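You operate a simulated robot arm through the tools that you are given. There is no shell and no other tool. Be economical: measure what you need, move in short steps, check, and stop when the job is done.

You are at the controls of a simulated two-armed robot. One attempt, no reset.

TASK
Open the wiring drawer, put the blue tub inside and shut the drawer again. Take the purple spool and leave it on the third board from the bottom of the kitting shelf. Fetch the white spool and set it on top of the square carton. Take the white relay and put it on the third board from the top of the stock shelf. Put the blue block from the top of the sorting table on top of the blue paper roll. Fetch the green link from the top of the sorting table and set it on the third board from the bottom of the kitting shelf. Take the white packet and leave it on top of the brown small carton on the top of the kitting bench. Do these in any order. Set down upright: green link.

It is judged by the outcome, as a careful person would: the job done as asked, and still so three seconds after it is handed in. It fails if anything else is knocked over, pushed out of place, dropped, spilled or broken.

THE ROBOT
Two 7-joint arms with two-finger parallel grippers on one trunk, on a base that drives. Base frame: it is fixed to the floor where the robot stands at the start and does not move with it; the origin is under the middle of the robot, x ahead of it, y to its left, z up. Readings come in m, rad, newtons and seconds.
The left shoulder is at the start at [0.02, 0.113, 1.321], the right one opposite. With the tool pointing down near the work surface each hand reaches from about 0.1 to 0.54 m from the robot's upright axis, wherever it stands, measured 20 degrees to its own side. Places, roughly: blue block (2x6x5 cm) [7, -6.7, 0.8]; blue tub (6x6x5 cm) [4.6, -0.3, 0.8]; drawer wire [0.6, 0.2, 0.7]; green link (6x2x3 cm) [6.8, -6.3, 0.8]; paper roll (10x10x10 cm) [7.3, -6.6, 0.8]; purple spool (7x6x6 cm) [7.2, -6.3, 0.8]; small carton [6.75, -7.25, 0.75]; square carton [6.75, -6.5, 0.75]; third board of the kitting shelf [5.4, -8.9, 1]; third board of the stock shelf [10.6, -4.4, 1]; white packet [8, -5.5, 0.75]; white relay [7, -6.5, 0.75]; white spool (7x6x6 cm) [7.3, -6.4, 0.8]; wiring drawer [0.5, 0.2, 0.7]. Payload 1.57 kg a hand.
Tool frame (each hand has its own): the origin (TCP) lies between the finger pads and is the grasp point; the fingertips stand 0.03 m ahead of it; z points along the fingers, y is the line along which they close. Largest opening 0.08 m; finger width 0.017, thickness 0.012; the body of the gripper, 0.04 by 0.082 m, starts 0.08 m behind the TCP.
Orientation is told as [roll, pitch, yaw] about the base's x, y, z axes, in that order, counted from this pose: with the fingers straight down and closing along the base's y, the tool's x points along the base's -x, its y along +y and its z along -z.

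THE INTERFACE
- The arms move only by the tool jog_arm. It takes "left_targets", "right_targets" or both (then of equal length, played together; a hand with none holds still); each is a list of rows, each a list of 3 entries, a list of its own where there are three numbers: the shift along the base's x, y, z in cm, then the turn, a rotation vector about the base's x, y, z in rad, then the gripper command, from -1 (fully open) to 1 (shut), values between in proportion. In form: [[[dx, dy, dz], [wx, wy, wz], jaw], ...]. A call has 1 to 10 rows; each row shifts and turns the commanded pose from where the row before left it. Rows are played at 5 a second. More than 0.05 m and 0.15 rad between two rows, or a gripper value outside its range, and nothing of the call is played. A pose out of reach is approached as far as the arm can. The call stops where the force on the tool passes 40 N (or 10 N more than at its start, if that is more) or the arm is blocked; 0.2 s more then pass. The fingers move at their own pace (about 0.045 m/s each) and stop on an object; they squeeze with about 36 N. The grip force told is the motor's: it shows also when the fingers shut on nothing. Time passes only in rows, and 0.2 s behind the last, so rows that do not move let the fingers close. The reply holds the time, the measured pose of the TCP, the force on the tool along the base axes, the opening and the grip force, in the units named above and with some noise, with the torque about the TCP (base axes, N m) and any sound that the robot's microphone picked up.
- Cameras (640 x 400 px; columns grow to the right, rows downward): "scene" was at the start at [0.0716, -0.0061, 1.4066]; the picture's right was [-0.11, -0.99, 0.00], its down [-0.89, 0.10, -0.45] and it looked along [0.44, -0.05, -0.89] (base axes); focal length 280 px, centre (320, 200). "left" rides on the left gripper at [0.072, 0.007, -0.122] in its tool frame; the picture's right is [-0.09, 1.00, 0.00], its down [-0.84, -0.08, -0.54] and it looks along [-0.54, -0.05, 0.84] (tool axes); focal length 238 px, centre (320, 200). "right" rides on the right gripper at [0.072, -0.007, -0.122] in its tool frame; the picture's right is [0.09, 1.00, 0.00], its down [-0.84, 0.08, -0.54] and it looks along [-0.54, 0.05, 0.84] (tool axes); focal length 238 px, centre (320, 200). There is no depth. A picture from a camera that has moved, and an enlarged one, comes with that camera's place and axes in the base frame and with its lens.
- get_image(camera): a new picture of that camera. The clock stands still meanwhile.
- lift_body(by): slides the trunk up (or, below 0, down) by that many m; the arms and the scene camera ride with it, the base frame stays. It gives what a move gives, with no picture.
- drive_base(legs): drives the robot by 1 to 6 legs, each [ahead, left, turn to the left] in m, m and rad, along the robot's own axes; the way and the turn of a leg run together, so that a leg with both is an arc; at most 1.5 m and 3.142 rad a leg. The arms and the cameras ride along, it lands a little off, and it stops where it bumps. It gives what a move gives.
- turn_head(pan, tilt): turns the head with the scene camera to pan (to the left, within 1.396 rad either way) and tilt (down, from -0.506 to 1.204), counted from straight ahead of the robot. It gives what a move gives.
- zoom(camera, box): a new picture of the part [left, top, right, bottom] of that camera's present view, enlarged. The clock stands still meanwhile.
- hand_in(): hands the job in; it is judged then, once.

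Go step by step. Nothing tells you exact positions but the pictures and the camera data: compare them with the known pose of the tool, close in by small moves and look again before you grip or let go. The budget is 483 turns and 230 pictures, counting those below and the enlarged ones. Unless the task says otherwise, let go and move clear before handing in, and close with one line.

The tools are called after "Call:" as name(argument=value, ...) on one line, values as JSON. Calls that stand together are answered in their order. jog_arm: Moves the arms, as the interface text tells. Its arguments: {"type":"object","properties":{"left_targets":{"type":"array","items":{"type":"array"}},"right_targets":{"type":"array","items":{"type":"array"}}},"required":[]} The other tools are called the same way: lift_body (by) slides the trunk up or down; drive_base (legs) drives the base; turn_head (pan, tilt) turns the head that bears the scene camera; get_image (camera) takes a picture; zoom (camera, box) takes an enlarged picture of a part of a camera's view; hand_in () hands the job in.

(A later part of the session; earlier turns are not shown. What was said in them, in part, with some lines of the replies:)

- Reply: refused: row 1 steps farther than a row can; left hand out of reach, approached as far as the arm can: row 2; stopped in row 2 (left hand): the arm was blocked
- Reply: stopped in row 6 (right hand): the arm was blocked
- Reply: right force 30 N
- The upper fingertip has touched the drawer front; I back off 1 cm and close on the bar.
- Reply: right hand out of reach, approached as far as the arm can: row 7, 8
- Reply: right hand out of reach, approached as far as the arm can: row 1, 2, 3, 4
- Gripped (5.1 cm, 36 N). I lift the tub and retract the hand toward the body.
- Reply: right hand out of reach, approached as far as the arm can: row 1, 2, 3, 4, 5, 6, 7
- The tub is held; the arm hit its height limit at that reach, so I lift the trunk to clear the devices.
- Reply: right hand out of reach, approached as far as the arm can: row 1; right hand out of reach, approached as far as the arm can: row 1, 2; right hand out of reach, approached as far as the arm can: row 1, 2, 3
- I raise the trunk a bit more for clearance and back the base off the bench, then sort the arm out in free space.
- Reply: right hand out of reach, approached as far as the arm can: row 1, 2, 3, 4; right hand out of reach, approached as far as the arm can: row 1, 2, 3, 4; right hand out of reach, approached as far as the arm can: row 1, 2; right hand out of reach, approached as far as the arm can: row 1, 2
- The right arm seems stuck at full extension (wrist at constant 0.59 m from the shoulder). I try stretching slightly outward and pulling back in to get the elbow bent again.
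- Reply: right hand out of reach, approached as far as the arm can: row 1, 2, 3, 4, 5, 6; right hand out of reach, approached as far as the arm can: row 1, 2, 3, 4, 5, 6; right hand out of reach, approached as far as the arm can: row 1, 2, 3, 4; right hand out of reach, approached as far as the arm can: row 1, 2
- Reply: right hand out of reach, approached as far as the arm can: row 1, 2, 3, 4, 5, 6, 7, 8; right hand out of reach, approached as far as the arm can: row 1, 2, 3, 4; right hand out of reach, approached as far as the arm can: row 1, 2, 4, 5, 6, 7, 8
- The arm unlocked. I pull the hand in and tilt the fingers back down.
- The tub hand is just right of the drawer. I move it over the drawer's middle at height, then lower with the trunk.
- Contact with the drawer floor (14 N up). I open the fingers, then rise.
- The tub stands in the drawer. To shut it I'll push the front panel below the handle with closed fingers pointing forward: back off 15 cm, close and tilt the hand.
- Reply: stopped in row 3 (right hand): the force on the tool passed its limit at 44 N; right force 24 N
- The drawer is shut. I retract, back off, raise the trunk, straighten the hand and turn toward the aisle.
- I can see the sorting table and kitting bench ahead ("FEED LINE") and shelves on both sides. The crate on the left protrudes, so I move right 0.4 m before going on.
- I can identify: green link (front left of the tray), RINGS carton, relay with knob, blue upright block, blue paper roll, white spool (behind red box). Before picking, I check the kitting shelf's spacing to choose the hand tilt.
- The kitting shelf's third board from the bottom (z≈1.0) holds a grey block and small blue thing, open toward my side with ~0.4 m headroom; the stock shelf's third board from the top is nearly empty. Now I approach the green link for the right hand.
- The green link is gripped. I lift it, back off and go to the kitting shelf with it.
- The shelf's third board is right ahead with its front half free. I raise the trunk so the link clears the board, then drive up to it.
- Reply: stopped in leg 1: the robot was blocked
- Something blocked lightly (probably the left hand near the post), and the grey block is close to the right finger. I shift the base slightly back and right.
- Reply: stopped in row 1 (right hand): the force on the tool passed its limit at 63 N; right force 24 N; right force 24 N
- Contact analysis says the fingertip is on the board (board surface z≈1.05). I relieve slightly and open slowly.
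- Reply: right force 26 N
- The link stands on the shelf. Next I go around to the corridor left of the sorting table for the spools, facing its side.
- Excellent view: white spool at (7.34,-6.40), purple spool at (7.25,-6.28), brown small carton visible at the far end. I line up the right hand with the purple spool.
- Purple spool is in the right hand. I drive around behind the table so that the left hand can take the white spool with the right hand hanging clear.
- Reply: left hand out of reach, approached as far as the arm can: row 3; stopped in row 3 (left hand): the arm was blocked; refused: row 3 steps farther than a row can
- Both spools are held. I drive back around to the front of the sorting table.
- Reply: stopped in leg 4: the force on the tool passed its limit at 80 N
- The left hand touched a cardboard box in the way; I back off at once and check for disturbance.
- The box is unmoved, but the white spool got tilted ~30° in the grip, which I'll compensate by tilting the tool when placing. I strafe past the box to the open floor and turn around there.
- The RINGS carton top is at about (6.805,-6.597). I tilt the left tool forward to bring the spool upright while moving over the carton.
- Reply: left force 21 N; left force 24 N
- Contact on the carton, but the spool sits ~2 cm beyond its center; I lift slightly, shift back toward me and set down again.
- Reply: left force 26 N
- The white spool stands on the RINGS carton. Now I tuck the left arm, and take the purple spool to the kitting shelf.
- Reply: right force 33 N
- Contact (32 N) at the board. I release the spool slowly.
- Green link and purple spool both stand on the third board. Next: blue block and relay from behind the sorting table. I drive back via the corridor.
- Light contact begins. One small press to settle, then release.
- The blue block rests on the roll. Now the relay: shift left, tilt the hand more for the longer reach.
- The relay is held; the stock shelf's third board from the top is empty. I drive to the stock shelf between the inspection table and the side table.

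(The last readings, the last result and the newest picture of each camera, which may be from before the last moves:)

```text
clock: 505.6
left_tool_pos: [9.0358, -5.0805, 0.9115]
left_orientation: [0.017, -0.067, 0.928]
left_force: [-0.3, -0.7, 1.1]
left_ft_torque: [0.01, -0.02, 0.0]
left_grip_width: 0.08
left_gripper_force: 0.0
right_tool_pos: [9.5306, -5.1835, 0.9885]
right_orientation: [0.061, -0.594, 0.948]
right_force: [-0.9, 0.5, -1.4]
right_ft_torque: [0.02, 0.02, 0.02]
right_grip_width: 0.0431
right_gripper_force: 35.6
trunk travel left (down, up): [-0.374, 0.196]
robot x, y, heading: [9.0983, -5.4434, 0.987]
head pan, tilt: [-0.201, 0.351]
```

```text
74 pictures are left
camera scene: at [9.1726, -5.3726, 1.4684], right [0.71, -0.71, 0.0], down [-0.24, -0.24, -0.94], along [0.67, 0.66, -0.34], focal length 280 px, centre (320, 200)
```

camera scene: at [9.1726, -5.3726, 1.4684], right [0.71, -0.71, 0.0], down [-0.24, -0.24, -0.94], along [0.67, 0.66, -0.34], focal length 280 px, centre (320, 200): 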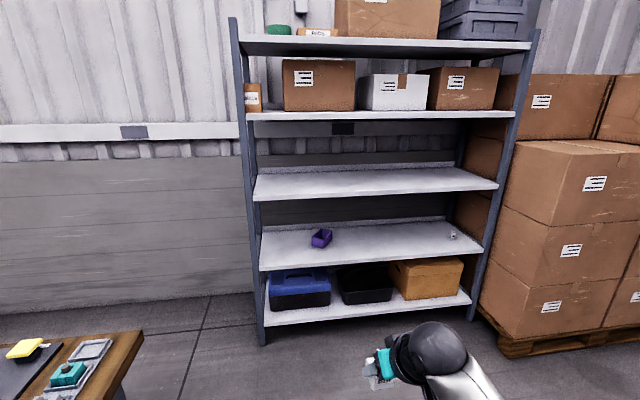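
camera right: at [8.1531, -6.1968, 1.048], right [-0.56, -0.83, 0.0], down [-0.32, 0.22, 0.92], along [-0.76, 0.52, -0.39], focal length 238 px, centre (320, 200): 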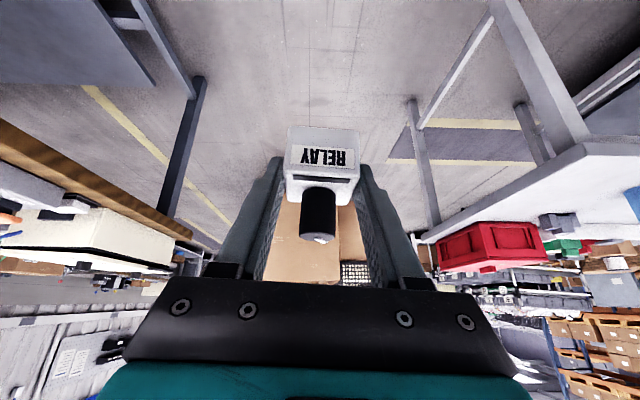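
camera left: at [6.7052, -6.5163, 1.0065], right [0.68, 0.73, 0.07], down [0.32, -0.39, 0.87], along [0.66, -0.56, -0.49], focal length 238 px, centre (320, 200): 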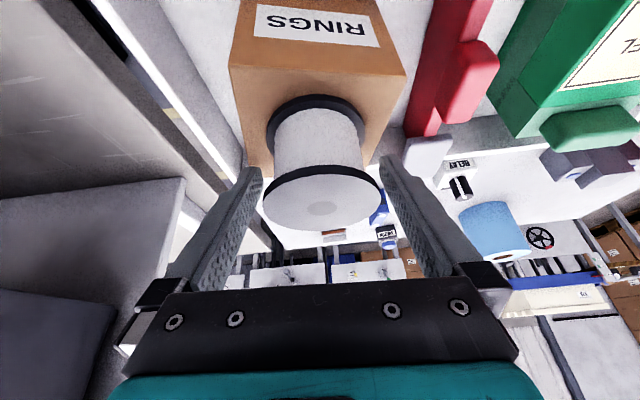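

Call:
lift_body(by=0.11)

Call:
drive_base(legs=[[0, -0.05, -0.05], [0.95, 0, 0]])

Call:
turn_head(pan=-0.2, tilt=0.6)

Call:
get_image(camera="scene")

Call:
get_image(camera="right")

```text
clock: 507.1
left_tool_pos: [9.037, -5.0805, 1.0223]
left_orientation: [0.015, -0.064, 0.926]
left_force: [0.2, -0.2, -0.7]
left_ft_torque: [0.04, -0.01, -0.01]
left_grip_width: 0.0797
left_gripper_force: 0.0
right_tool_pos: [9.5317, -5.1848, 1.0989]
right_orientation: [0.06, -0.595, 0.947]
right_force: [-0.4, 0.3, -1.1]
right_ft_torque: [-0.04, -0.02, 0.0]
right_grip_width: 0.043
right_gripper_force: 36.3
trunk travel left (down, up): [-0.484, 0.086]
robot x, y, heading: [9.1, -5.4476, 0.983]
head pan, tilt: [-0.201, 0.351]
```

```text
clock: 512.6
left_tool_pos: [9.67, -4.3294, 1.0231]
left_orientation: [0.016, -0.066, 0.881]
left_force: [-0.6, -0.4, -1.2]
left_ft_torque: [0.05, -0.01, 0.02]
left_grip_width: 0.08
left_gripper_force: 0.0
right_tool_pos: [10.1588, -4.4571, 1.0977]
right_orientation: [0.061, -0.596, 0.899]
right_force: [0.8, -0.6, -0.8]
right_ft_torque: [0.01, 0.04, -0.03]
right_grip_width: 0.043
right_gripper_force: 35.8
trunk travel left (down, up): [-0.484, 0.086]
robot x, y, heading: [9.7178, -4.7015, 0.939]
head pan, tilt: [-0.201, 0.351]
```

```text
clock: 513.4
left_tool_pos: [9.6696, -4.3291, 1.022]
left_orientation: [0.016, -0.067, 0.878]
left_force: [-0.4, 0.9, 0.2]
left_ft_torque: [0.03, -0.01, 0.01]
left_grip_width: 0.0799
left_gripper_force: 0.1
right_tool_pos: [10.1591, -4.4566, 1.099]
right_orientation: [0.06, -0.597, 0.898]
right_force: [0.1, 0.0, -0.8]
right_ft_torque: [-0.01, 0.0, 0.0]
right_grip_width: 0.0429
right_gripper_force: 35.7
trunk travel left (down, up): [-0.484, 0.086]
robot x, y, heading: [9.7203, -4.7007, 0.936]
head pan, tilt: [-0.201, 0.6]
```

```text
73 pictures are left
camera scene: at [9.7877, -4.6311, 1.5558], right [0.67, -0.74, 0.0], down [-0.42, -0.38, -0.83], along [0.61, 0.55, -0.56], focal length 280 px, centre (320, 200)
```

scene: 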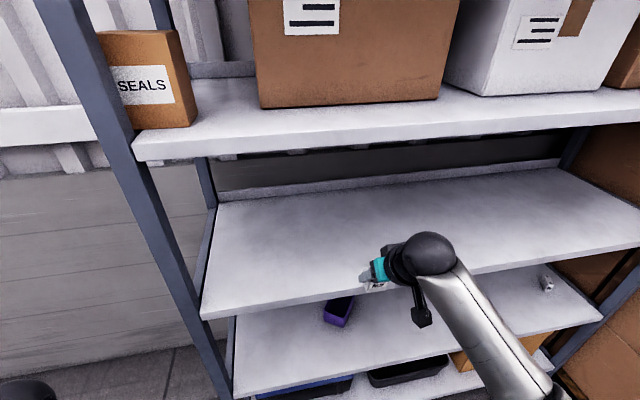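

```text
72 pictures are left
camera right: at [10.0897, -4.5647, 1.158], right [-0.85, 0.53, 0.0], down [0.21, 0.33, 0.92], along [0.49, 0.78, -0.39], focal length 238 px, centre (320, 200)
```

right: 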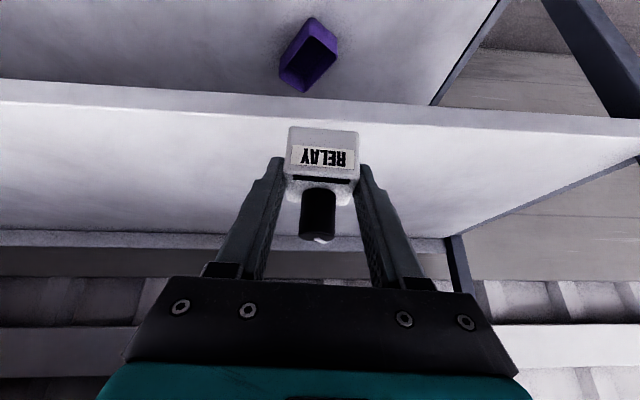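

Call:
lift_body(by=-0.03)

Call:
drive_base(legs=[[0.17, 0, 0]])

Call:
get_image(camera="right")

Call:
get_image(camera="scene")

```text
clock: 514.1
left_tool_pos: [9.6682, -4.3302, 0.9927]
left_orientation: [0.016, -0.066, 0.88]
left_force: [0.2, -0.5, -0.3]
left_ft_torque: [0.0, 0.02, -0.02]
left_grip_width: 0.0799
left_gripper_force: 0.0
right_tool_pos: [10.1574, -4.4564, 1.069]
right_orientation: [0.062, -0.595, 0.898]
right_force: [-0.1, 0.1, -2.0]
right_ft_torque: [-0.02, 0.0, 0.0]
right_grip_width: 0.0435
right_gripper_force: 36.1
trunk travel left (down, up): [-0.454, 0.116]
robot x, y, heading: [9.7179, -4.7014, 0.935]
head pan, tilt: [-0.201, 0.6]
```

```text
clock: 515.6
left_tool_pos: [9.7684, -4.1936, 0.9911]
left_orientation: [0.017, -0.064, 0.883]
left_force: [0.6, -0.2, 0.2]
left_ft_torque: [-0.02, 0.03, -0.07]
left_grip_width: 0.08
left_gripper_force: 0.0
right_tool_pos: [10.2584, -4.3182, 1.0677]
right_orientation: [0.061, -0.596, 0.905]
right_force: [-0.5, 0.0, -2.3]
right_ft_torque: [-0.05, 0.0, -0.01]
right_grip_width: 0.0431
right_gripper_force: 35.6
trunk travel left (down, up): [-0.454, 0.116]
robot x, y, heading: [9.817, -4.5632, 0.939]
head pan, tilt: [-0.201, 0.6]
```

```text
71 pictures are left
camera right: at [10.1894, -4.4265, 1.1277], right [-0.85, 0.53, 0.0], down [0.2, 0.33, 0.92], along [0.49, 0.78, -0.39], focal length 238 px, centre (320, 200)
```

right: 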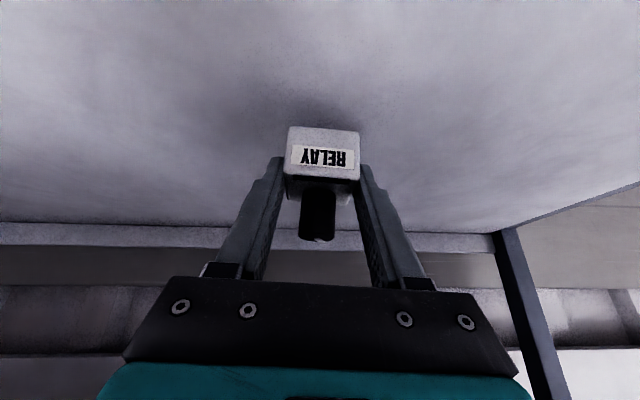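

```text
70 pictures are left
camera scene: at [9.8879, -4.4938, 1.5256], right [0.67, -0.74, 0.0], down [-0.42, -0.38, -0.82], along [0.61, 0.56, -0.57], focal length 280 px, centre (320, 200)
```

scene: 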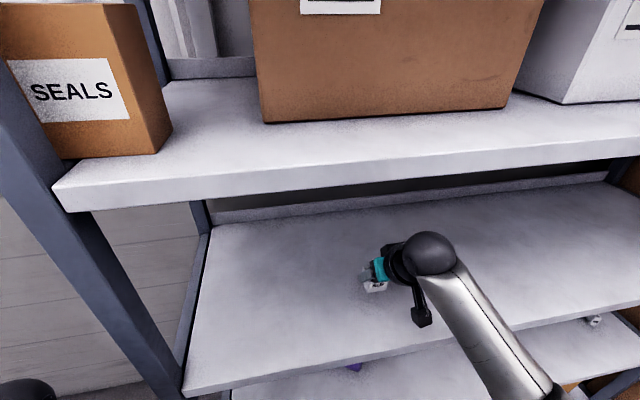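

Call:
jog_arm(right_targets=[[[0, 0, -1.5], [0, 0, 0], 0.5], [[0, 0, -1.2], [0, 0, 0], 0.5]])

Call:
jog_arm(right_targets=[[[0, 0, -0.8], [0, 0, 0], 0.5], [[0, 0, -0.6], [0, 0, 0], 0.5]])

```text
clock: 516.2
left_tool_pos: [9.7661, -4.1933, 0.9921]
left_orientation: [0.016, -0.063, 0.883]
left_force: [0.6, -0.3, 1.0]
left_ft_torque: [0.02, 0.01, -0.01]
left_grip_width: 0.0801
left_gripper_force: 0.1
right_tool_pos: [10.2589, -4.3196, 1.0404]
right_orientation: [0.061, -0.595, 0.904]
right_force: [-0.1, 0.1, -0.8]
right_ft_torque: [-0.01, 0.02, -0.02]
right_grip_width: 0.0429
right_gripper_force: 36.1
trunk travel left (down, up): [-0.454, 0.116]
robot x, y, heading: [9.8173, -4.5661, 0.943]
head pan, tilt: [-0.201, 0.6]
```

```text
clock: 516.8
left_tool_pos: [9.7652, -4.1968, 0.9917]
left_orientation: [0.016, -0.07, 0.884]
left_force: [0.2, -0.7, -0.3]
left_ft_torque: [0.01, 0.01, -0.03]
left_grip_width: 0.0801
left_gripper_force: 0.1
right_tool_pos: [10.2574, -4.3173, 1.0364]
right_orientation: [0.059, -0.619, 0.905]
right_force: [-1.4, -4.5, 38.2]
right_ft_torque: [-0.53, -0.73, -0.25]
right_grip_width: 0.0438
right_gripper_force: 36.2
trunk travel left (down, up): [-0.454, 0.116]
robot x, y, heading: [9.8153, -4.565, 0.94]
head pan, tilt: [-0.201, 0.6]
```

Call:
jog_arm(right_targets=[[[0, 0, 0.8], [0, 0, 0], 0.4], [[0, 0, 0], [0, 0, 0], 0.1], [[0, 0, 0], [0, 0, 0], -0.3], [[0, 0, 0], [0, 0, 0], -0.7]])

Call:
get_image(camera="right")

```text
clock: 517.8
left_tool_pos: [9.768, -4.1933, 0.9921]
left_orientation: [0.016, -0.065, 0.883]
left_force: [1.1, -1.0, 0.3]
left_ft_torque: [-0.01, -0.02, -0.01]
left_grip_width: 0.0797
left_gripper_force: 0.0
right_tool_pos: [10.2568, -4.3208, 1.0333]
right_orientation: [0.062, -0.592, 0.903]
right_force: [-0.6, -0.3, -0.3]
right_ft_torque: [-0.01, 0.02, 0.0]
right_grip_width: 0.0679
right_gripper_force: 0.1
trunk travel left (down, up): [-0.454, 0.116]
robot x, y, heading: [9.8119, -4.564, 0.944]
head pan, tilt: [-0.201, 0.6]
```

```text
69 pictures are left
camera right: at [10.189, -4.428, 1.0931], right [-0.85, 0.53, 0.0], down [0.21, 0.33, 0.92], along [0.49, 0.78, -0.39], focal length 238 px, centre (320, 200)
```

right: 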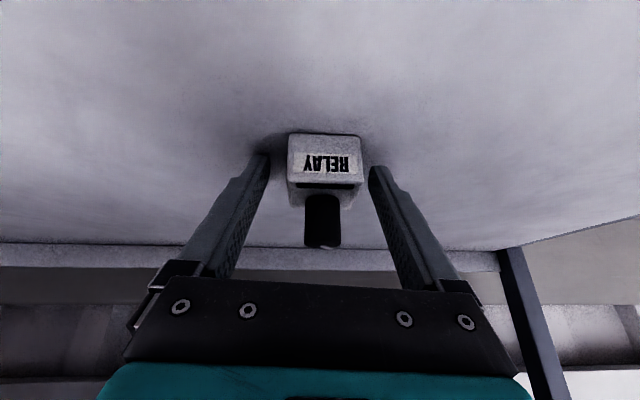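

Call:
jog_arm(right_targets=[[[-1.3, -1.8, 2.5], [0, 0, 0], -0.7], [[-1.3, -1.8, 2], [0, 0, 0], -0.7]])

Call:
drive_base(legs=[[-0.4, 0, 0]])

Call:
zoom(camera="scene", box=[180, 60, 500, 260])

```text
clock: 518.4
left_tool_pos: [9.7668, -4.1945, 0.9915]
left_orientation: [0.017, -0.065, 0.884]
left_force: [-0.1, 0.1, -0.5]
left_ft_torque: [0.01, -0.01, -0.02]
left_grip_width: 0.08
left_gripper_force: 0.1
right_tool_pos: [10.2285, -4.3548, 1.0802]
right_orientation: [0.061, -0.595, 0.904]
right_force: [-0.1, 0.5, 0.1]
right_ft_torque: [-0.02, 0.02, -0.01]
right_grip_width: 0.068
right_gripper_force: 0.0
trunk travel left (down, up): [-0.454, 0.116]
robot x, y, heading: [9.8133, -4.5648, 0.941]
head pan, tilt: [-0.201, 0.6]
```

```text
clock: 520.9
left_tool_pos: [9.5276, -4.5205, 0.9916]
left_orientation: [0.014, -0.066, 0.893]
left_force: [1.0, 0.5, 0.7]
left_ft_torque: [-0.02, -0.03, -0.01]
left_grip_width: 0.08
left_gripper_force: 0.1
right_tool_pos: [9.992, -4.6784, 1.0786]
right_orientation: [0.06, -0.599, 0.913]
right_force: [0.1, 0.6, 0.9]
right_ft_torque: [0.01, -0.02, 0.02]
right_grip_width: 0.0682
right_gripper_force: 0.1
trunk travel left (down, up): [-0.454, 0.116]
robot x, y, heading: [9.5807, -4.8906, 0.95]
head pan, tilt: [-0.201, 0.6]
```

```text
2.00 times, centred on (340, 160) of scene
camera zoom: at [9.6503, -4.8208, 1.5258], right [0.68, -0.73, 0.0], down [-0.41, -0.38, -0.83], along [0.6, 0.56, -0.56], focal length 561 px, centre (280, 280)
```

zoom: 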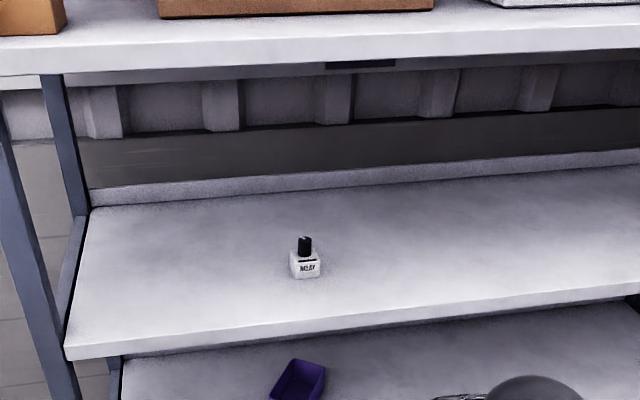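

The relay stands on the third board. Next the white packet at the inspection table's edge: back out and strafe into the corridor facing it.

Call:
drive_base(legs=[[-1.4, 0, -0.013], [-0.55, 0, 0], [0, 1.1, 0]])

Call:
turn_head(pan=-0.2, tilt=0.7)

Call:
get_image(camera="scene")

```text
clock: 536.1
left_tool_pos: [7.4728, -5.4967, 0.9915]
left_orientation: [0.016, -0.066, 0.877]
left_force: [0.6, -0.4, -0.4]
left_ft_torque: [-0.02, 0.02, -0.01]
left_grip_width: 0.08
left_gripper_force: 0.1
right_tool_pos: [7.9342, -5.6602, 1.0791]
right_orientation: [0.061, -0.594, 0.898]
right_force: [0.7, 0.2, -0.4]
right_ft_torque: [-0.05, 0.0, 0.0]
right_grip_width: 0.068
right_gripper_force: 0.0
trunk travel left (down, up): [-0.454, 0.116]
robot x, y, heading: [7.5199, -5.8668, 0.931]
head pan, tilt: [-0.201, 0.6]
```

```text
clock: 536.8
left_tool_pos: [7.4742, -5.4969, 0.9915]
left_orientation: [0.015, -0.065, 0.878]
left_force: [0.2, 0.7, -0.2]
left_ft_torque: [-0.04, -0.01, 0.0]
left_grip_width: 0.08
left_gripper_force: 0.0
right_tool_pos: [7.9341, -5.6594, 1.0794]
right_orientation: [0.062, -0.595, 0.899]
right_force: [0.6, 0.2, -0.3]
right_ft_torque: [0.0, -0.03, 0.0]
right_grip_width: 0.0682
right_gripper_force: 0.1
trunk travel left (down, up): [-0.454, 0.116]
robot x, y, heading: [7.5171, -5.8659, 0.935]
head pan, tilt: [-0.201, 0.7]
```

```text
67 pictures are left
camera scene: at [7.5889, -5.8006, 1.5171], right [0.67, -0.74, 0.0], down [-0.48, -0.43, -0.77], along [0.57, 0.51, -0.64], focal length 280 px, centre (320, 200)
```

scene: 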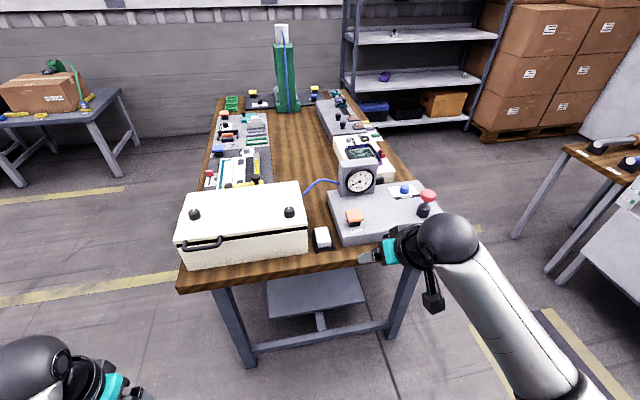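

Call:
zoom(camera="scene", box=[270, 190, 390, 265])

```text
5.33 times, centred on (330, 228) of scene
camera zoom: at [7.5889, -5.8006, 1.5171], right [0.67, -0.74, 0.0], down [-0.48, -0.43, -0.77], along [0.57, 0.51, -0.64], focal length 1496 px, centre (267, 53)
```

zoom: 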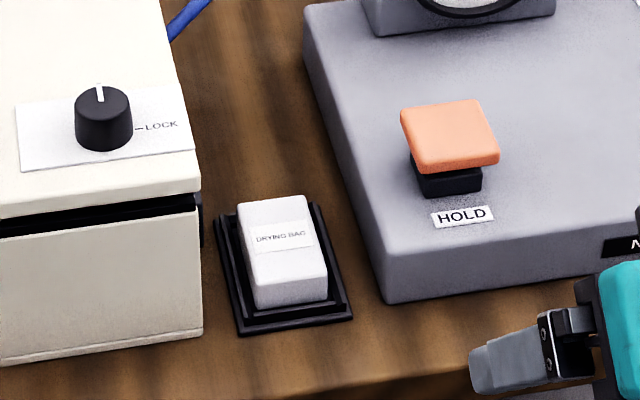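

The packet ("DRYING BAG") sits in a shallow black tray between the case and the gauge device, with about 3 cm on each side. I drive up and align the right hand above it.

Call:
drive_base(legs=[[0.27, 0, 0]])

Call:
jog_arm(right_targets=[[[-2, 1.5, 0], [-0.121, 0.089, 0.02], -0.6], [[-2, 1.5, -1], [-0.121, 0.089, 0.018], -0.6], [[0, 0, -4], [0, 0, 0], -0.6]])

Call:
get_image(camera="right")

```text
clock: 538.7
left_tool_pos: [7.6358, -5.2763, 0.9911]
left_orientation: [0.017, -0.064, 0.878]
left_force: [0.2, 0.0, 0.5]
left_ft_torque: [-0.03, 0.0, -0.01]
left_grip_width: 0.0801
left_gripper_force: 0.1
right_tool_pos: [8.0977, -5.4386, 1.0788]
right_orientation: [0.061, -0.596, 0.898]
right_force: [0.8, 0.6, 0.4]
right_ft_torque: [-0.01, 0.03, 0.01]
right_grip_width: 0.0682
right_gripper_force: 0.0
trunk travel left (down, up): [-0.454, 0.116]
robot x, y, heading: [7.6835, -5.6499, 0.937]
head pan, tilt: [-0.201, 0.7]
```

```text
refused: row 1 steps farther than a row can; nothing moved
```

```text
65 pictures are left
camera right: at [8.0282, -5.5465, 1.1383], right [-0.85, 0.53, 0.0], down [0.21, 0.33, 0.92], along [0.49, 0.78, -0.39], focal length 238 px, centre (320, 200)
```

right: 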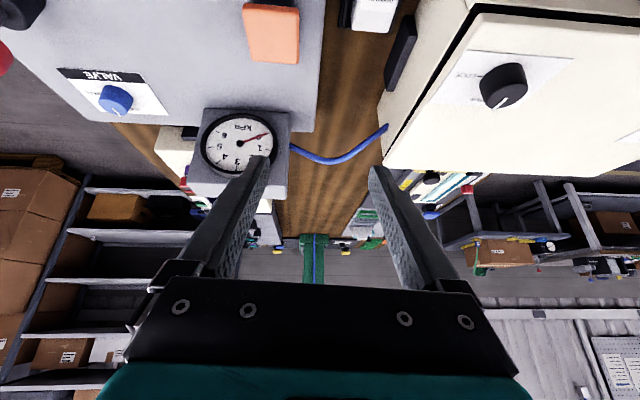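

Call:
jog_arm(right_targets=[[[-1.7, 2.2, 0], [-0.115, 0.085, 0.02], -0.6], [[-1.7, 2.2, -1], [-0.115, 0.085, 0.018], -0.6], [[0, 0, -4], [0, 0, 0], -0.6]])

Call:
get_image(camera="right")

```text
clock: 539.5
left_tool_pos: [7.6348, -5.2775, 0.992]
left_orientation: [0.016, -0.066, 0.879]
left_force: [0.6, -0.5, 0.5]
left_ft_torque: [0.0, 0.0, 0.02]
left_grip_width: 0.0801
left_gripper_force: 0.0
right_tool_pos: [8.0643, -5.3969, 1.0285]
right_orientation: [0.055, -0.309, 0.942]
right_force: [-0.1, -0.2, -0.5]
right_ft_torque: [-0.04, -0.03, 0.02]
right_grip_width: 0.064
right_gripper_force: 0.1
trunk travel left (down, up): [-0.454, 0.116]
robot x, y, heading: [7.6857, -5.6428, 0.937]
head pan, tilt: [-0.201, 0.7]
```

```text
64 pictures are left
camera right: at [8.0119, -5.4894, 1.1215], right [-0.86, 0.5, 0.03], down [0.33, 0.54, 0.77], along [0.38, 0.68, -0.63], focal length 238 px, centre (320, 200)
```

right: 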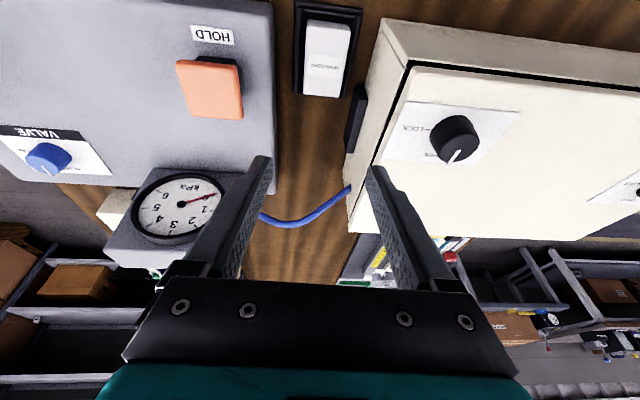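

Call:
turn_head(pan=-0.35, tilt=0.9)

Call:
zoom(camera="scene", box=[200, 100, 440, 250])

```text
clock: 540.3
left_tool_pos: [7.6348, -5.2775, 0.9912]
left_orientation: [0.016, -0.067, 0.878]
left_force: [-0.9, -0.5, 0.5]
left_ft_torque: [0.01, -0.01, 0.05]
left_grip_width: 0.0801
left_gripper_force: 0.1
right_tool_pos: [8.0634, -5.3974, 1.0286]
right_orientation: [0.054, -0.309, 0.938]
right_force: [-0.5, -0.3, 0.1]
right_ft_torque: [-0.01, 0.0, 0.02]
right_grip_width: 0.0643
right_gripper_force: 0.1
trunk travel left (down, up): [-0.454, 0.116]
robot x, y, heading: [7.6803, -5.6432, 0.931]
head pan, tilt: [-0.351, 0.901]
```

```text
2.67 times, centred on (320, 175) of scene
camera zoom: at [7.7509, -5.5957, 1.501], right [0.55, -0.83, 0.0], down [-0.65, -0.43, -0.62], along [0.52, 0.34, -0.78], focal length 748 px, centre (320, 267)
```

zoom: 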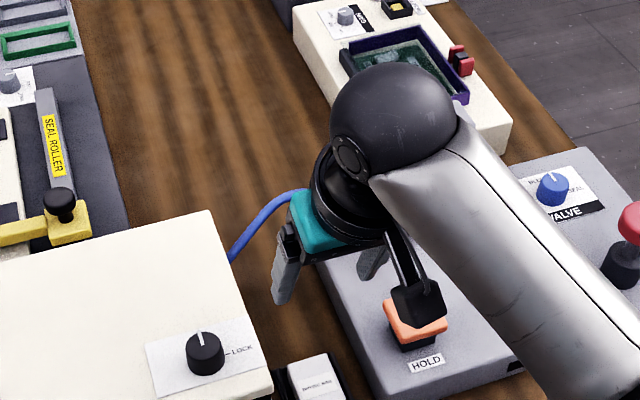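

Call:
jog_arm(right_targets=[[[-1.6, -1.1, -3], [-0.03, -0.041, -0.016], -0.6], [[0, 0, -4.5], [0, 0, 0], -0.6], [[0, 0, -4.5], [0, 0, 0], -0.6]])

Call:
get_image(camera="right")

Call:
zoom(camera="scene", box=[240, 150, 400, 250])

```text
clock: 541.1
left_tool_pos: [7.6344, -5.2771, 0.9915]
left_orientation: [0.018, -0.064, 0.879]
left_force: [0.7, -0.7, 0.0]
left_ft_torque: [0.0, -0.01, 0.05]
left_grip_width: 0.0801
left_gripper_force: 0.0
right_tool_pos: [8.0482, -5.4092, 0.9094]
right_orientation: [0.002, -0.309, 0.942]
right_force: [-0.2, 0.7, 0.7]
right_ft_torque: [-0.02, 0.01, -0.02]
right_grip_width: 0.0641
right_gripper_force: 0.1
trunk travel left (down, up): [-0.454, 0.116]
robot x, y, heading: [7.6785, -5.6454, 0.937]
head pan, tilt: [-0.351, 0.901]
```

```text
62 pictures are left
camera right: at [7.9903, -5.4972, 1.0032], right [-0.86, 0.52, -0.03], down [0.31, 0.56, 0.77], along [0.41, 0.65, -0.64], focal length 238 px, centre (320, 200)
```

right: 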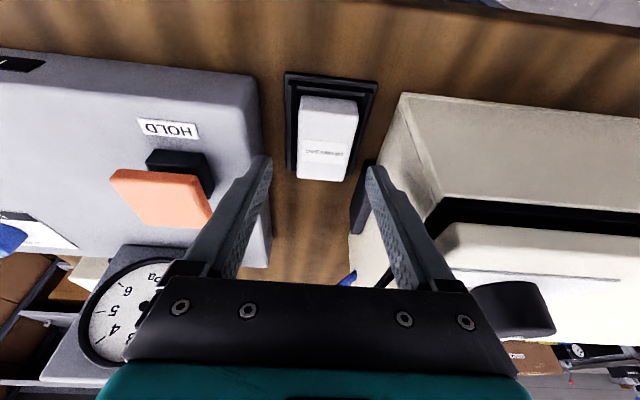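

```text
4.00 times, centred on (320, 200) of scene
camera zoom: at [7.7508, -5.5957, 1.5009], right [0.55, -0.83, 0.0], down [-0.65, -0.43, -0.62], along [0.52, 0.34, -0.78], focal length 1122 px, centre (320, 200)
```

zoom: 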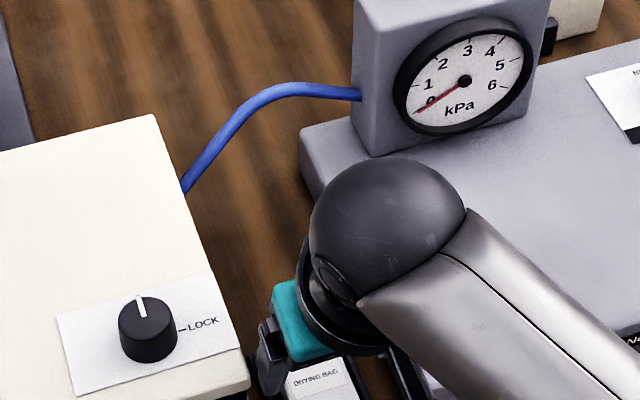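

Call:
zoom(camera="right", box=[250, 60, 410, 260])

```text
2.00 times, centred on (330, 160) of right
camera zoom: at [7.9903, -5.4972, 1.0032], right [-0.86, 0.52, -0.03], down [0.31, 0.56, 0.77], along [0.41, 0.65, -0.64], focal length 477 px, centre (300, 280)
```

zoom: 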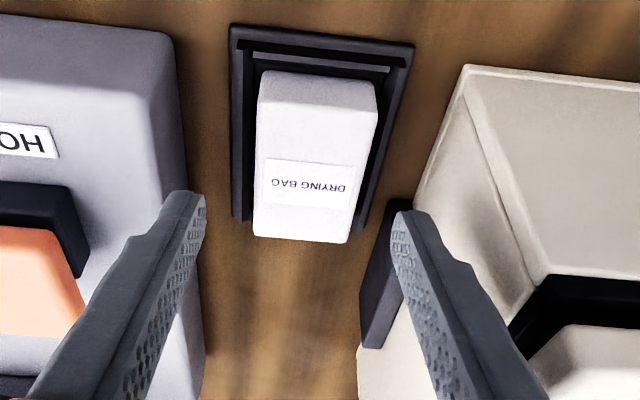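

The case's side latch is close to one finger, so I'll make the hand vertical, narrow the opening and grip the packet's near half.

Call:
jog_arm(right_targets=[[[-0.4, 0.5, 0], [-0.083, 0.061, 0], -0.4], [[0, 0, 0], [-0.083, 0.061, 0], -0.38], [[0, 0, 0], [-0.083, 0.061, 0], -0.38], [[0, 0, -2], [0, 0, 0], -0.38]])

Call:
get_image(camera="right")

```text
clock: 542.1
left_tool_pos: [7.6355, -5.2774, 0.9921]
left_orientation: [0.015, -0.066, 0.876]
left_force: [0.2, -0.2, -0.9]
left_ft_torque: [0.02, 0.0, 0.01]
left_grip_width: 0.0803
left_gripper_force: 0.1
right_tool_pos: [8.0444, -5.4043, 0.8888]
right_orientation: [0.002, 0.001, 0.939]
right_force: [-0.1, 0.1, 0.6]
right_ft_torque: [-0.01, 0.01, -0.02]
right_grip_width: 0.0552
right_gripper_force: 0.1
trunk travel left (down, up): [-0.454, 0.116]
robot x, y, heading: [7.682, -5.6471, 0.936]
head pan, tilt: [-0.351, 0.901]
```

```text
59 pictures are left
camera right: at [8.0074, -5.4645, 1.0109], right [-0.86, 0.51, 0.0], down [0.43, 0.72, 0.54], along [0.28, 0.47, -0.84], focal length 238 px, centre (320, 200)
```

right: 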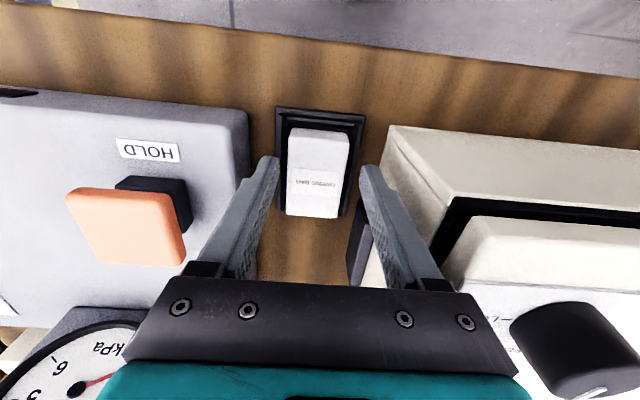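

Call:
jog_arm(right_targets=[[[0.2, 0.3, -2], [0, 0, 0], -0.38], [[0, 0, -1.8], [0, 0, 0], -0.38]])

Call:
get_image(camera="right")

```text
clock: 542.6
left_tool_pos: [7.6351, -5.2773, 0.9931]
left_orientation: [0.016, -0.065, 0.879]
left_force: [-0.1, 0.5, -0.7]
left_ft_torque: [0.02, 0.02, 0.03]
left_grip_width: 0.08
left_gripper_force: 0.1
right_tool_pos: [8.0435, -5.4008, 0.8632]
right_orientation: [0.002, 0.007, 0.933]
right_force: [-11.4, -11.8, 23.7]
right_ft_torque: [-0.8, -0.41, -0.54]
right_grip_width: 0.0539
right_gripper_force: 0.0
trunk travel left (down, up): [-0.454, 0.116]
robot x, y, heading: [7.6848, -5.6443, 0.935]
head pan, tilt: [-0.351, 0.901]
stopped in row 2 (right hand): the force on the tool passed its limit at 67 N (the readings are from after the stop); the commanded pose is now the measured one
```

```text
58 pictures are left
camera right: at [8.0061, -5.46, 0.9848], right [-0.86, 0.52, 0.0], down [0.44, 0.72, 0.53], along [0.28, 0.46, -0.85], focal length 238 px, centre (320, 200)
```

right: 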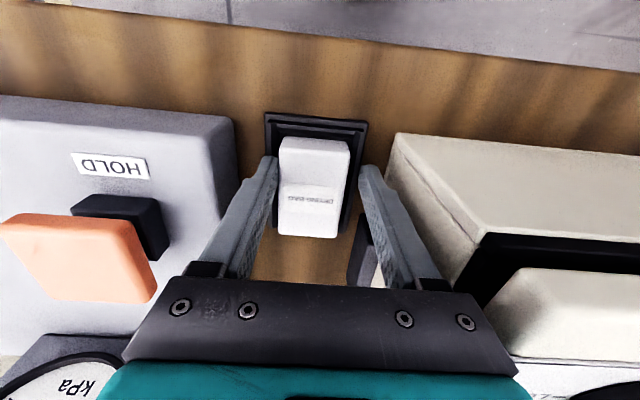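

The fingertip rests on the tray's rim, so the table and packet are a bit higher than I assumed and the grip depth is fine here. I close.

Call:
jog_arm(right_targets=[[[0, 0, 0.4], [0, 0, 0], -0.3], [[0, 0, 0], [0, 0, 0], 0], [[0, 0, 0], [0, 0, 0], 0.4], [[0, 0, 0], [0, 0, 0], 0.5], [[0, 0, 0], [0, 0, 0], 0.5]])

Call:
jog_arm(right_targets=[[[0, 0, 1.5], [0, 0, 0], 0.5], [[0, 0, 3], [0, 0, 0], 0.5], [[0, 0, 4], [0, 0, 0], 0.5]])

Call:
get_image(camera="right")

```text
clock: 543.8
left_tool_pos: [7.6372, -5.277, 0.9918]
left_orientation: [0.015, -0.067, 0.877]
left_force: [0.6, 0.2, -0.9]
left_ft_torque: [0.0, 0.03, 0.01]
left_grip_width: 0.08
left_gripper_force: 0.1
right_tool_pos: [8.0462, -5.3986, 0.8649]
right_orientation: [0.0, 0.003, 0.935]
right_force: [5.3, -3.2, -0.3]
right_ft_torque: [-0.09, -0.18, -0.1]
right_grip_width: 0.0427
right_gripper_force: 35.6
trunk travel left (down, up): [-0.454, 0.116]
robot x, y, heading: [7.6814, -5.6467, 0.934]
head pan, tilt: [-0.351, 0.901]
```

```text
clock: 544.6
left_tool_pos: [7.6353, -5.2763, 0.9914]
left_orientation: [0.017, -0.067, 0.877]
left_force: [0.4, 0.2, -0.4]
left_ft_torque: [-0.01, -0.02, 0.0]
left_grip_width: 0.0799
left_gripper_force: 0.1
right_tool_pos: [8.0444, -5.3994, 0.9494]
right_orientation: [0.002, 0.006, 0.937]
right_force: [-0.9, -0.4, -0.3]
right_ft_torque: [-0.03, -0.02, -0.01]
right_grip_width: 0.0429
right_gripper_force: 36.5
trunk travel left (down, up): [-0.454, 0.116]
robot x, y, heading: [7.6787, -5.646, 0.934]
head pan, tilt: [-0.351, 0.901]
```

```text
57 pictures are left
camera right: at [8.0075, -5.4595, 1.0716], right [-0.86, 0.52, 0.0], down [0.44, 0.72, 0.54], along [0.28, 0.46, -0.84], focal length 238 px, centre (320, 200)
```

right: 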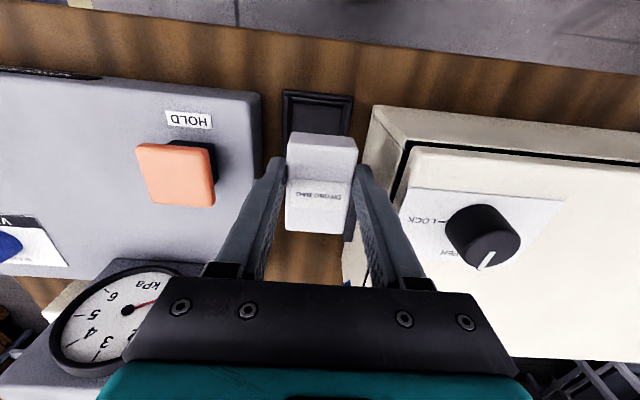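

The packet is lifted cleanly. I drive around to the back of the kitting bench, where the brown CLIPS carton stands.

Call:
drive_base(legs=[[-0.28, 0, 0], [0, -1.05, 0], [0, 0, 1.57], [0, 1.4, 0], [0, 0.3, 0]])

Call:
turn_head(pan=0.0, tilt=0.7)

Call:
get_image(camera="scene")

```text
clock: 563.4
left_tool_pos: [7.0089, -7.8477, 0.9922]
left_orientation: [0.015, -0.064, 2.436]
left_force: [-1.2, 0.0, 0.7]
left_ft_torque: [0.01, -0.01, 0.0]
left_grip_width: 0.0802
left_gripper_force: 0.1
right_tool_pos: [7.1361, -7.4395, 0.9494]
right_orientation: [-0.001, 0.003, 2.497]
right_force: [1.0, 0.3, -0.8]
right_ft_torque: [0.04, 0.0, -0.04]
right_grip_width: 0.043
right_gripper_force: 35.9
trunk travel left (down, up): [-0.454, 0.116]
robot x, y, heading: [7.3744, -7.8016, 2.493]
head pan, tilt: [-0.351, 0.901]
```

```text
clock: 564.2
left_tool_pos: [7.0075, -7.8478, 0.9918]
left_orientation: [0.016, -0.066, 2.437]
left_force: [0.8, 0.5, 0.0]
left_ft_torque: [0.0, -0.04, -0.02]
left_grip_width: 0.0801
left_gripper_force: 0.1
right_tool_pos: [7.1367, -7.4392, 0.9502]
right_orientation: [0.001, 0.002, 2.496]
right_force: [-0.5, -0.3, 0.1]
right_ft_torque: [-0.04, -0.02, -0.01]
right_grip_width: 0.0426
right_gripper_force: 35.8
trunk travel left (down, up): [-0.454, 0.116]
robot x, y, heading: [7.3804, -7.8034, 2.492]
head pan, tilt: [0.0, 0.7]
```

```text
56 pictures are left
camera scene: at [7.3025, -7.7463, 1.517], right [0.6, 0.8, 0.0], down [0.51, -0.39, -0.76], along [-0.61, 0.46, -0.64], focal length 280 px, centre (320, 200)
```

scene: 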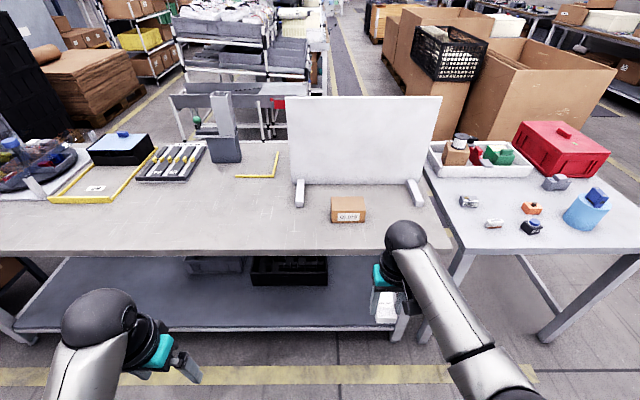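

Call:
drive_base(legs=[[0, 0.09, 0.012], [0.42, 0, 0]])

Call:
turn_head(pan=-0.2, tilt=0.85)

Call:
get_image(camera="scene")

Call:
get_image(camera="right")

```text
clock: 567.5
left_tool_pos: [6.6184, -7.6712, 0.9917]
left_orientation: [0.016, -0.065, 2.441]
left_force: [0.7, 0.1, 0.4]
left_ft_torque: [-0.03, -0.02, 0.0]
left_grip_width: 0.08
left_gripper_force: 0.1
right_tool_pos: [6.7424, -7.2622, 0.9508]
right_orientation: [0.002, 0.005, 2.5]
right_force: [-0.2, 0.5, -1.4]
right_ft_torque: [-0.01, 0.01, -0.01]
right_grip_width: 0.0429
right_gripper_force: 36.1
trunk travel left (down, up): [-0.454, 0.116]
robot x, y, heading: [6.9861, -7.6255, 2.503]
head pan, tilt: [0.0, 0.7]
```

```text
clock: 568.2
left_tool_pos: [6.6174, -7.6713, 0.9926]
left_orientation: [0.016, -0.066, 2.442]
left_force: [0.3, 0.2, 0.1]
left_ft_torque: [0.03, 0.01, 0.02]
left_grip_width: 0.08
left_gripper_force: 0.1
right_tool_pos: [6.7426, -7.2623, 0.9494]
right_orientation: [0.001, 0.005, 2.503]
right_force: [-1.4, 0.2, -0.8]
right_ft_torque: [-0.01, -0.01, -0.01]
right_grip_width: 0.0427
right_gripper_force: 35.8
trunk travel left (down, up): [-0.454, 0.116]
robot x, y, heading: [6.9854, -7.6287, 2.495]
head pan, tilt: [-0.201, 0.85]
```

```text
55 pictures are left
camera scene: at [6.927, -7.5615, 1.5048], right [0.75, 0.67, 0.0], down [0.5, -0.56, -0.66], along [-0.44, 0.49, -0.75], focal length 280 px, centre (320, 200)
```

scene: 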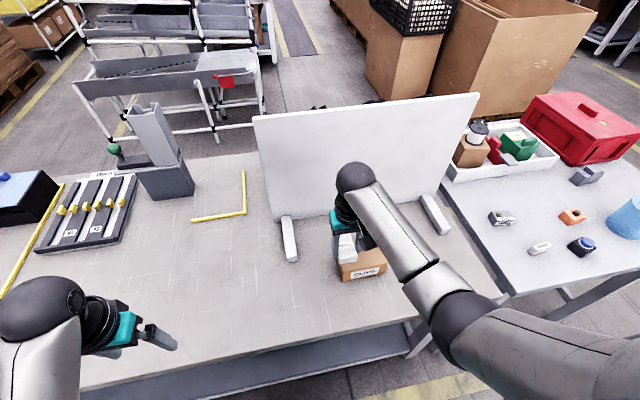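

```text
54 pictures are left
camera right: at [6.8035, -7.2987, 1.0712], right [-0.52, -0.85, 0.0], down [-0.72, 0.44, 0.54], along [-0.46, 0.28, -0.84], focal length 238 px, centre (320, 200)
```

right: 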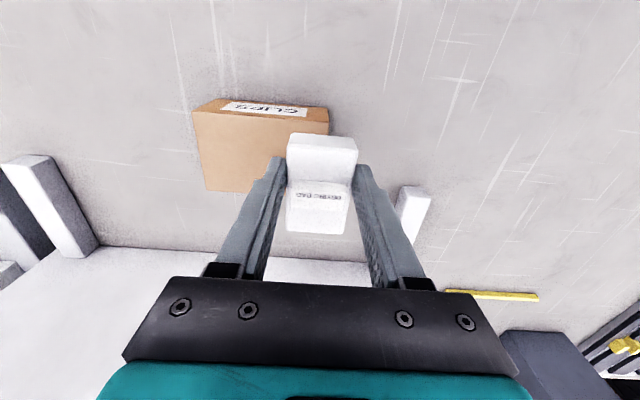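

The carton top center is (6.761,-7.211) at z≈0.86. I move the packet over it and lower.

Call:
jog_arm(right_targets=[[[1.0, 2.4, 0], [0, 0, 0], 0.5], [[1.1, 2.5, 0], [0, 0, 0], 0.5], [[0, 0, -2], [0, 0, 0], 0.5]])

Call:
get_image(camera="right")

Call:
zoom(camera="scene", box=[290, 190, 450, 290])

```text
clock: 569.0
left_tool_pos: [6.6178, -7.6713, 0.9914]
left_orientation: [0.016, -0.065, 2.441]
left_force: [0.2, 0.3, 0.4]
left_ft_torque: [0.0, 0.01, 0.0]
left_grip_width: 0.08
left_gripper_force: 0.0
right_tool_pos: [6.7627, -7.2149, 0.931]
right_orientation: [0.0, 0.004, 2.501]
right_force: [0.5, -0.6, -0.3]
right_ft_torque: [-0.02, 0.03, 0.01]
right_grip_width: 0.043
right_gripper_force: 36.2
trunk travel left (down, up): [-0.454, 0.116]
robot x, y, heading: [6.9864, -7.6278, 2.503]
head pan, tilt: [-0.201, 0.85]
```

```text
53 pictures are left
camera right: at [6.8226, -7.2506, 1.0529], right [-0.52, -0.85, 0.0], down [-0.72, 0.44, 0.54], along [-0.46, 0.28, -0.84], focal length 238 px, centre (320, 200)
```

right: 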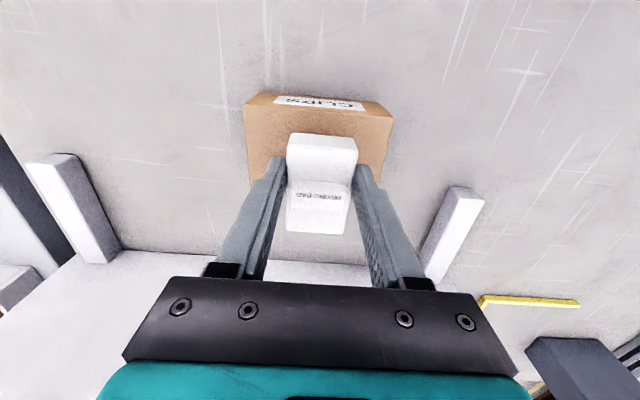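

```text
4.00 times, centred on (370, 240) of scene
camera zoom: at [6.9268, -7.5616, 1.5048], right [0.75, 0.67, 0.0], down [0.5, -0.56, -0.66], along [-0.44, 0.49, -0.75], focal length 1122 px, centre (120, 40)
```

zoom: 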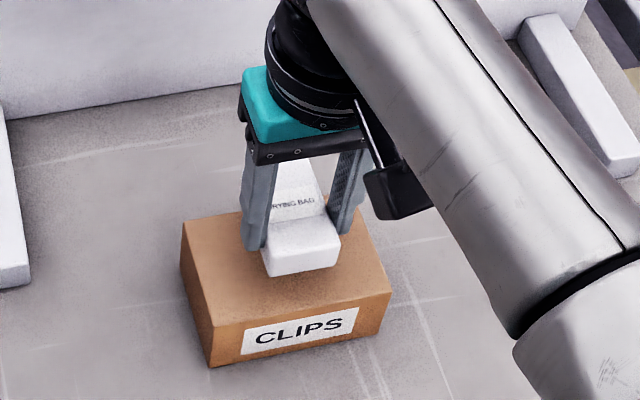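

Call:
jog_arm(right_targets=[[[0, 0, -1.2], [0, 0, 0], 0.5], [[0, 0, -0.8], [0, 0, 0], 0.5]])

Call:
zoom(camera="scene", box=[290, 190, 450, 290])

```text
clock: 569.6
left_tool_pos: [6.6183, -7.6701, 0.9927]
left_orientation: [0.015, -0.067, 2.442]
left_force: [-0.5, 0.2, -0.2]
left_ft_torque: [-0.01, 0.0, 0.01]
left_grip_width: 0.0799
left_gripper_force: 0.0
right_tool_pos: [6.7626, -7.2146, 0.9117]
right_orientation: [0.003, 0.004, 2.501]
right_force: [-0.2, -0.6, -1.1]
right_ft_torque: [-0.03, -0.02, -0.02]
right_grip_width: 0.0428
right_gripper_force: 35.9
trunk travel left (down, up): [-0.454, 0.116]
robot x, y, heading: [6.9847, -7.6255, 2.497]
head pan, tilt: [-0.201, 0.85]
```

```text
4.00 times, centred on (370, 240) of scene
camera zoom: at [6.927, -7.5614, 1.5048], right [0.75, 0.67, 0.0], down [0.5, -0.56, -0.66], along [-0.44, 0.49, -0.75], focal length 1122 px, centre (120, 40)
```

zoom: 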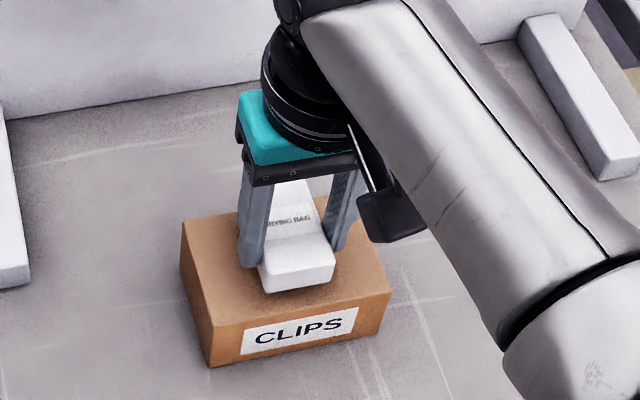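

Call:
jog_arm(right_targets=[[[0, 0, -0.5], [0, 0, 0], 0.5], [[0, 0, -0.5], [0, 0, 0], 0.5]])

```text
clock: 570.2
left_tool_pos: [6.6175, -7.6715, 0.991]
left_orientation: [0.015, -0.065, 2.44]
left_force: [-0.2, 1.1, -0.1]
left_ft_torque: [0.02, -0.02, -0.02]
left_grip_width: 0.08
left_gripper_force: 0.0
right_tool_pos: [6.7631, -7.2149, 0.9013]
right_orientation: [0.0, 0.004, 2.502]
right_force: [-0.1, 0.0, -0.4]
right_ft_torque: [0.01, -0.04, 0.01]
right_grip_width: 0.0431
right_gripper_force: 36.3
trunk travel left (down, up): [-0.454, 0.116]
robot x, y, heading: [6.9892, -7.6271, 2.504]
head pan, tilt: [-0.201, 0.85]
```

Call:
jog_arm(right_targets=[[[0, 0, -0.5], [0, 0, 0], 0.5], [[0, 0, -0.4], [0, 0, 0], 0.5]])

Call:
zoom(camera="scene", box=[290, 190, 450, 290])

```text
clock: 570.9
left_tool_pos: [6.6193, -7.6734, 0.9924]
left_orientation: [0.017, -0.068, 2.44]
left_force: [-0.5, 0.0, -0.1]
left_ft_torque: [0.02, 0.01, -0.02]
left_grip_width: 0.0799
left_gripper_force: 0.0
right_tool_pos: [6.7618, -7.2131, 0.8962]
right_orientation: [-0.001, -0.005, 2.501]
right_force: [5.8, -2.7, 35.9]
right_ft_torque: [0.01, -0.06, -0.02]
right_grip_width: 0.0435
right_gripper_force: 36.2
trunk travel left (down, up): [-0.454, 0.116]
robot x, y, heading: [6.9881, -7.6233, 2.495]
head pan, tilt: [-0.201, 0.85]
```

```text
4.00 times, centred on (370, 240) of scene
camera zoom: at [6.9291, -7.5643, 1.5054], right [0.75, 0.67, 0.0], down [0.5, -0.56, -0.66], along [-0.44, 0.49, -0.75], focal length 1122 px, centre (120, 40)
```

zoom: 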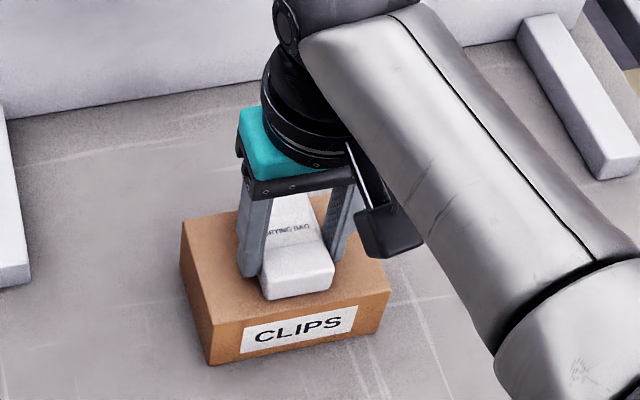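

Firm contact (36 N) on the carton. I unload slightly, release and lift away.

Call:
jog_arm(right_targets=[[[0, 0, 0.4], [0, 0, 0], 0.3], [[0, 0, 0], [0, 0, 0], 0], [[0, 0, 0], [0, 0, 0], -0.4], [[0, 0, 0], [0, 0, 0], -0.8], [[0, 0, 0], [0, 0, 0], -0.8]])

Call:
jog_arm(right_targets=[[[0, 0, 3], [0, 0, 0], -0.8], [[0, 0, 4], [0, 0, 0], -0.8], [[0, 0, 1.5], [0, 0, 0], -0.8]])

Call:
get_image(camera="right")

```text
clock: 572.0
left_tool_pos: [6.6179, -7.6694, 0.9919]
left_orientation: [0.015, -0.067, 2.442]
left_force: [-0.8, 0.2, -0.6]
left_ft_torque: [-0.01, 0.0, -0.04]
left_grip_width: 0.0802
left_gripper_force: 0.0
right_tool_pos: [6.7644, -7.2131, 0.895]
right_orientation: [0.003, 0.005, 2.503]
right_force: [0.1, -0.1, 0.8]
right_ft_torque: [-0.01, 0.01, -0.01]
right_grip_width: 0.0721
right_gripper_force: 0.0
trunk travel left (down, up): [-0.454, 0.116]
robot x, y, heading: [6.9887, -7.6244, 2.497]
head pan, tilt: [-0.201, 0.85]
```

```text
clock: 572.9
left_tool_pos: [6.6181, -7.6711, 0.9914]
left_orientation: [0.015, -0.065, 2.442]
left_force: [0.4, -0.2, 0.5]
left_ft_torque: [-0.01, 0.01, -0.01]
left_grip_width: 0.08
left_gripper_force: 0.1
right_tool_pos: [6.7653, -7.2136, 0.9782]
right_orientation: [0.001, 0.004, 2.501]
right_force: [0.4, 0.9, -0.4]
right_ft_torque: [-0.01, 0.0, 0.0]
right_grip_width: 0.0721
right_gripper_force: 0.0
trunk travel left (down, up): [-0.454, 0.116]
robot x, y, heading: [6.9866, -7.6268, 2.499]
head pan, tilt: [-0.201, 0.85]
```

```text
49 pictures are left
camera right: at [6.8264, -7.2499, 1.1004], right [-0.52, -0.85, 0.0], down [-0.72, 0.44, 0.54], along [-0.46, 0.28, -0.84], focal length 238 px, centre (320, 200)
```

right: 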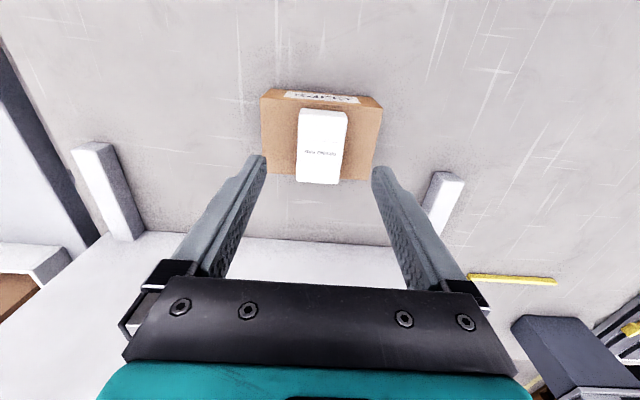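

The packet rests on the carton. I back off and check the surroundings once.

Call:
drive_base(legs=[[-0.4, 0, 0]])

Call:
turn_head(pan=-0.45, tilt=0.6)

Call:
zoom(camera="scene", box=[120, 60, 520, 310])

```text
clock: 575.4
left_tool_pos: [6.9415, -7.9141, 0.9915]
left_orientation: [0.014, -0.066, 2.454]
left_force: [-0.1, 0.6, 0.6]
left_ft_torque: [0.01, 0.02, 0.0]
left_grip_width: 0.0798
left_gripper_force: 0.2
right_tool_pos: [7.0847, -7.4537, 0.9789]
right_orientation: [0.002, 0.004, 2.511]
right_force: [0.5, 0.6, -0.1]
right_ft_torque: [0.03, -0.03, 0.03]
right_grip_width: 0.072
right_gripper_force: 0.0
trunk travel left (down, up): [-0.454, 0.116]
robot x, y, heading: [7.3093, -7.866, 2.512]
head pan, tilt: [-0.201, 0.85]
```

```text
clock: 576.1
left_tool_pos: [6.941, -7.9143, 0.9918]
left_orientation: [0.015, -0.066, 2.455]
left_force: [0.5, -0.1, -0.3]
left_ft_torque: [0.02, 0.01, -0.02]
left_grip_width: 0.0799
left_gripper_force: 0.0
right_tool_pos: [7.0844, -7.4538, 0.9778]
right_orientation: [0.002, 0.005, 2.512]
right_force: [0.7, 0.1, -0.3]
right_ft_torque: [0.01, 0.01, 0.0]
right_grip_width: 0.0721
right_gripper_force: 0.1
trunk travel left (down, up): [-0.454, 0.116]
robot x, y, heading: [7.3097, -7.8676, 2.514]
head pan, tilt: [-0.45, 0.6]
```

```text
1.60 times, centred on (320, 185) of scene
camera zoom: at [7.2599, -7.7802, 1.5256], right [0.88, 0.47, 0.0], down [0.27, -0.5, -0.82], along [-0.39, 0.73, -0.57], focal length 449 px, centre (320, 224)
```

zoom: 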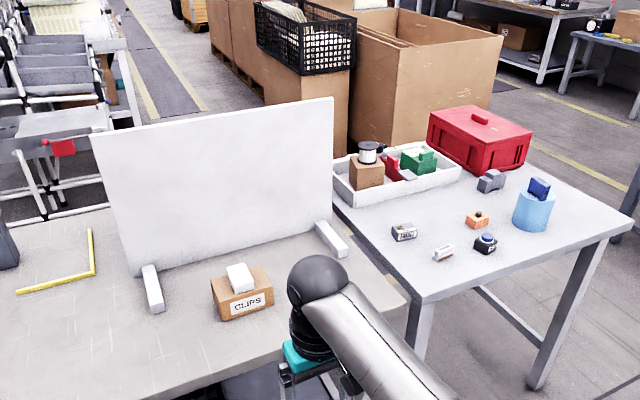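

Everything I can see is in place: the packet is on the CLIPS carton, the white spool on the RINGS carton, and the blue block on the roll. The shelf items and the shut drawer were checked earlier, and both hands are empty and clear, so I hand in.

Call:
hand_in()

```text
The job is handed in.
```

I did all seven tasks and handed the job in: the tub is in the shut drawer, and the spools, relay, block, link (upright) and packet are where you asked. On the way, the white spool in my left hand bumped a large cardboard box hard (about 80 N). The box showed no visible movement, and the spool only tilted in the grip, which I corrected when I set it down.
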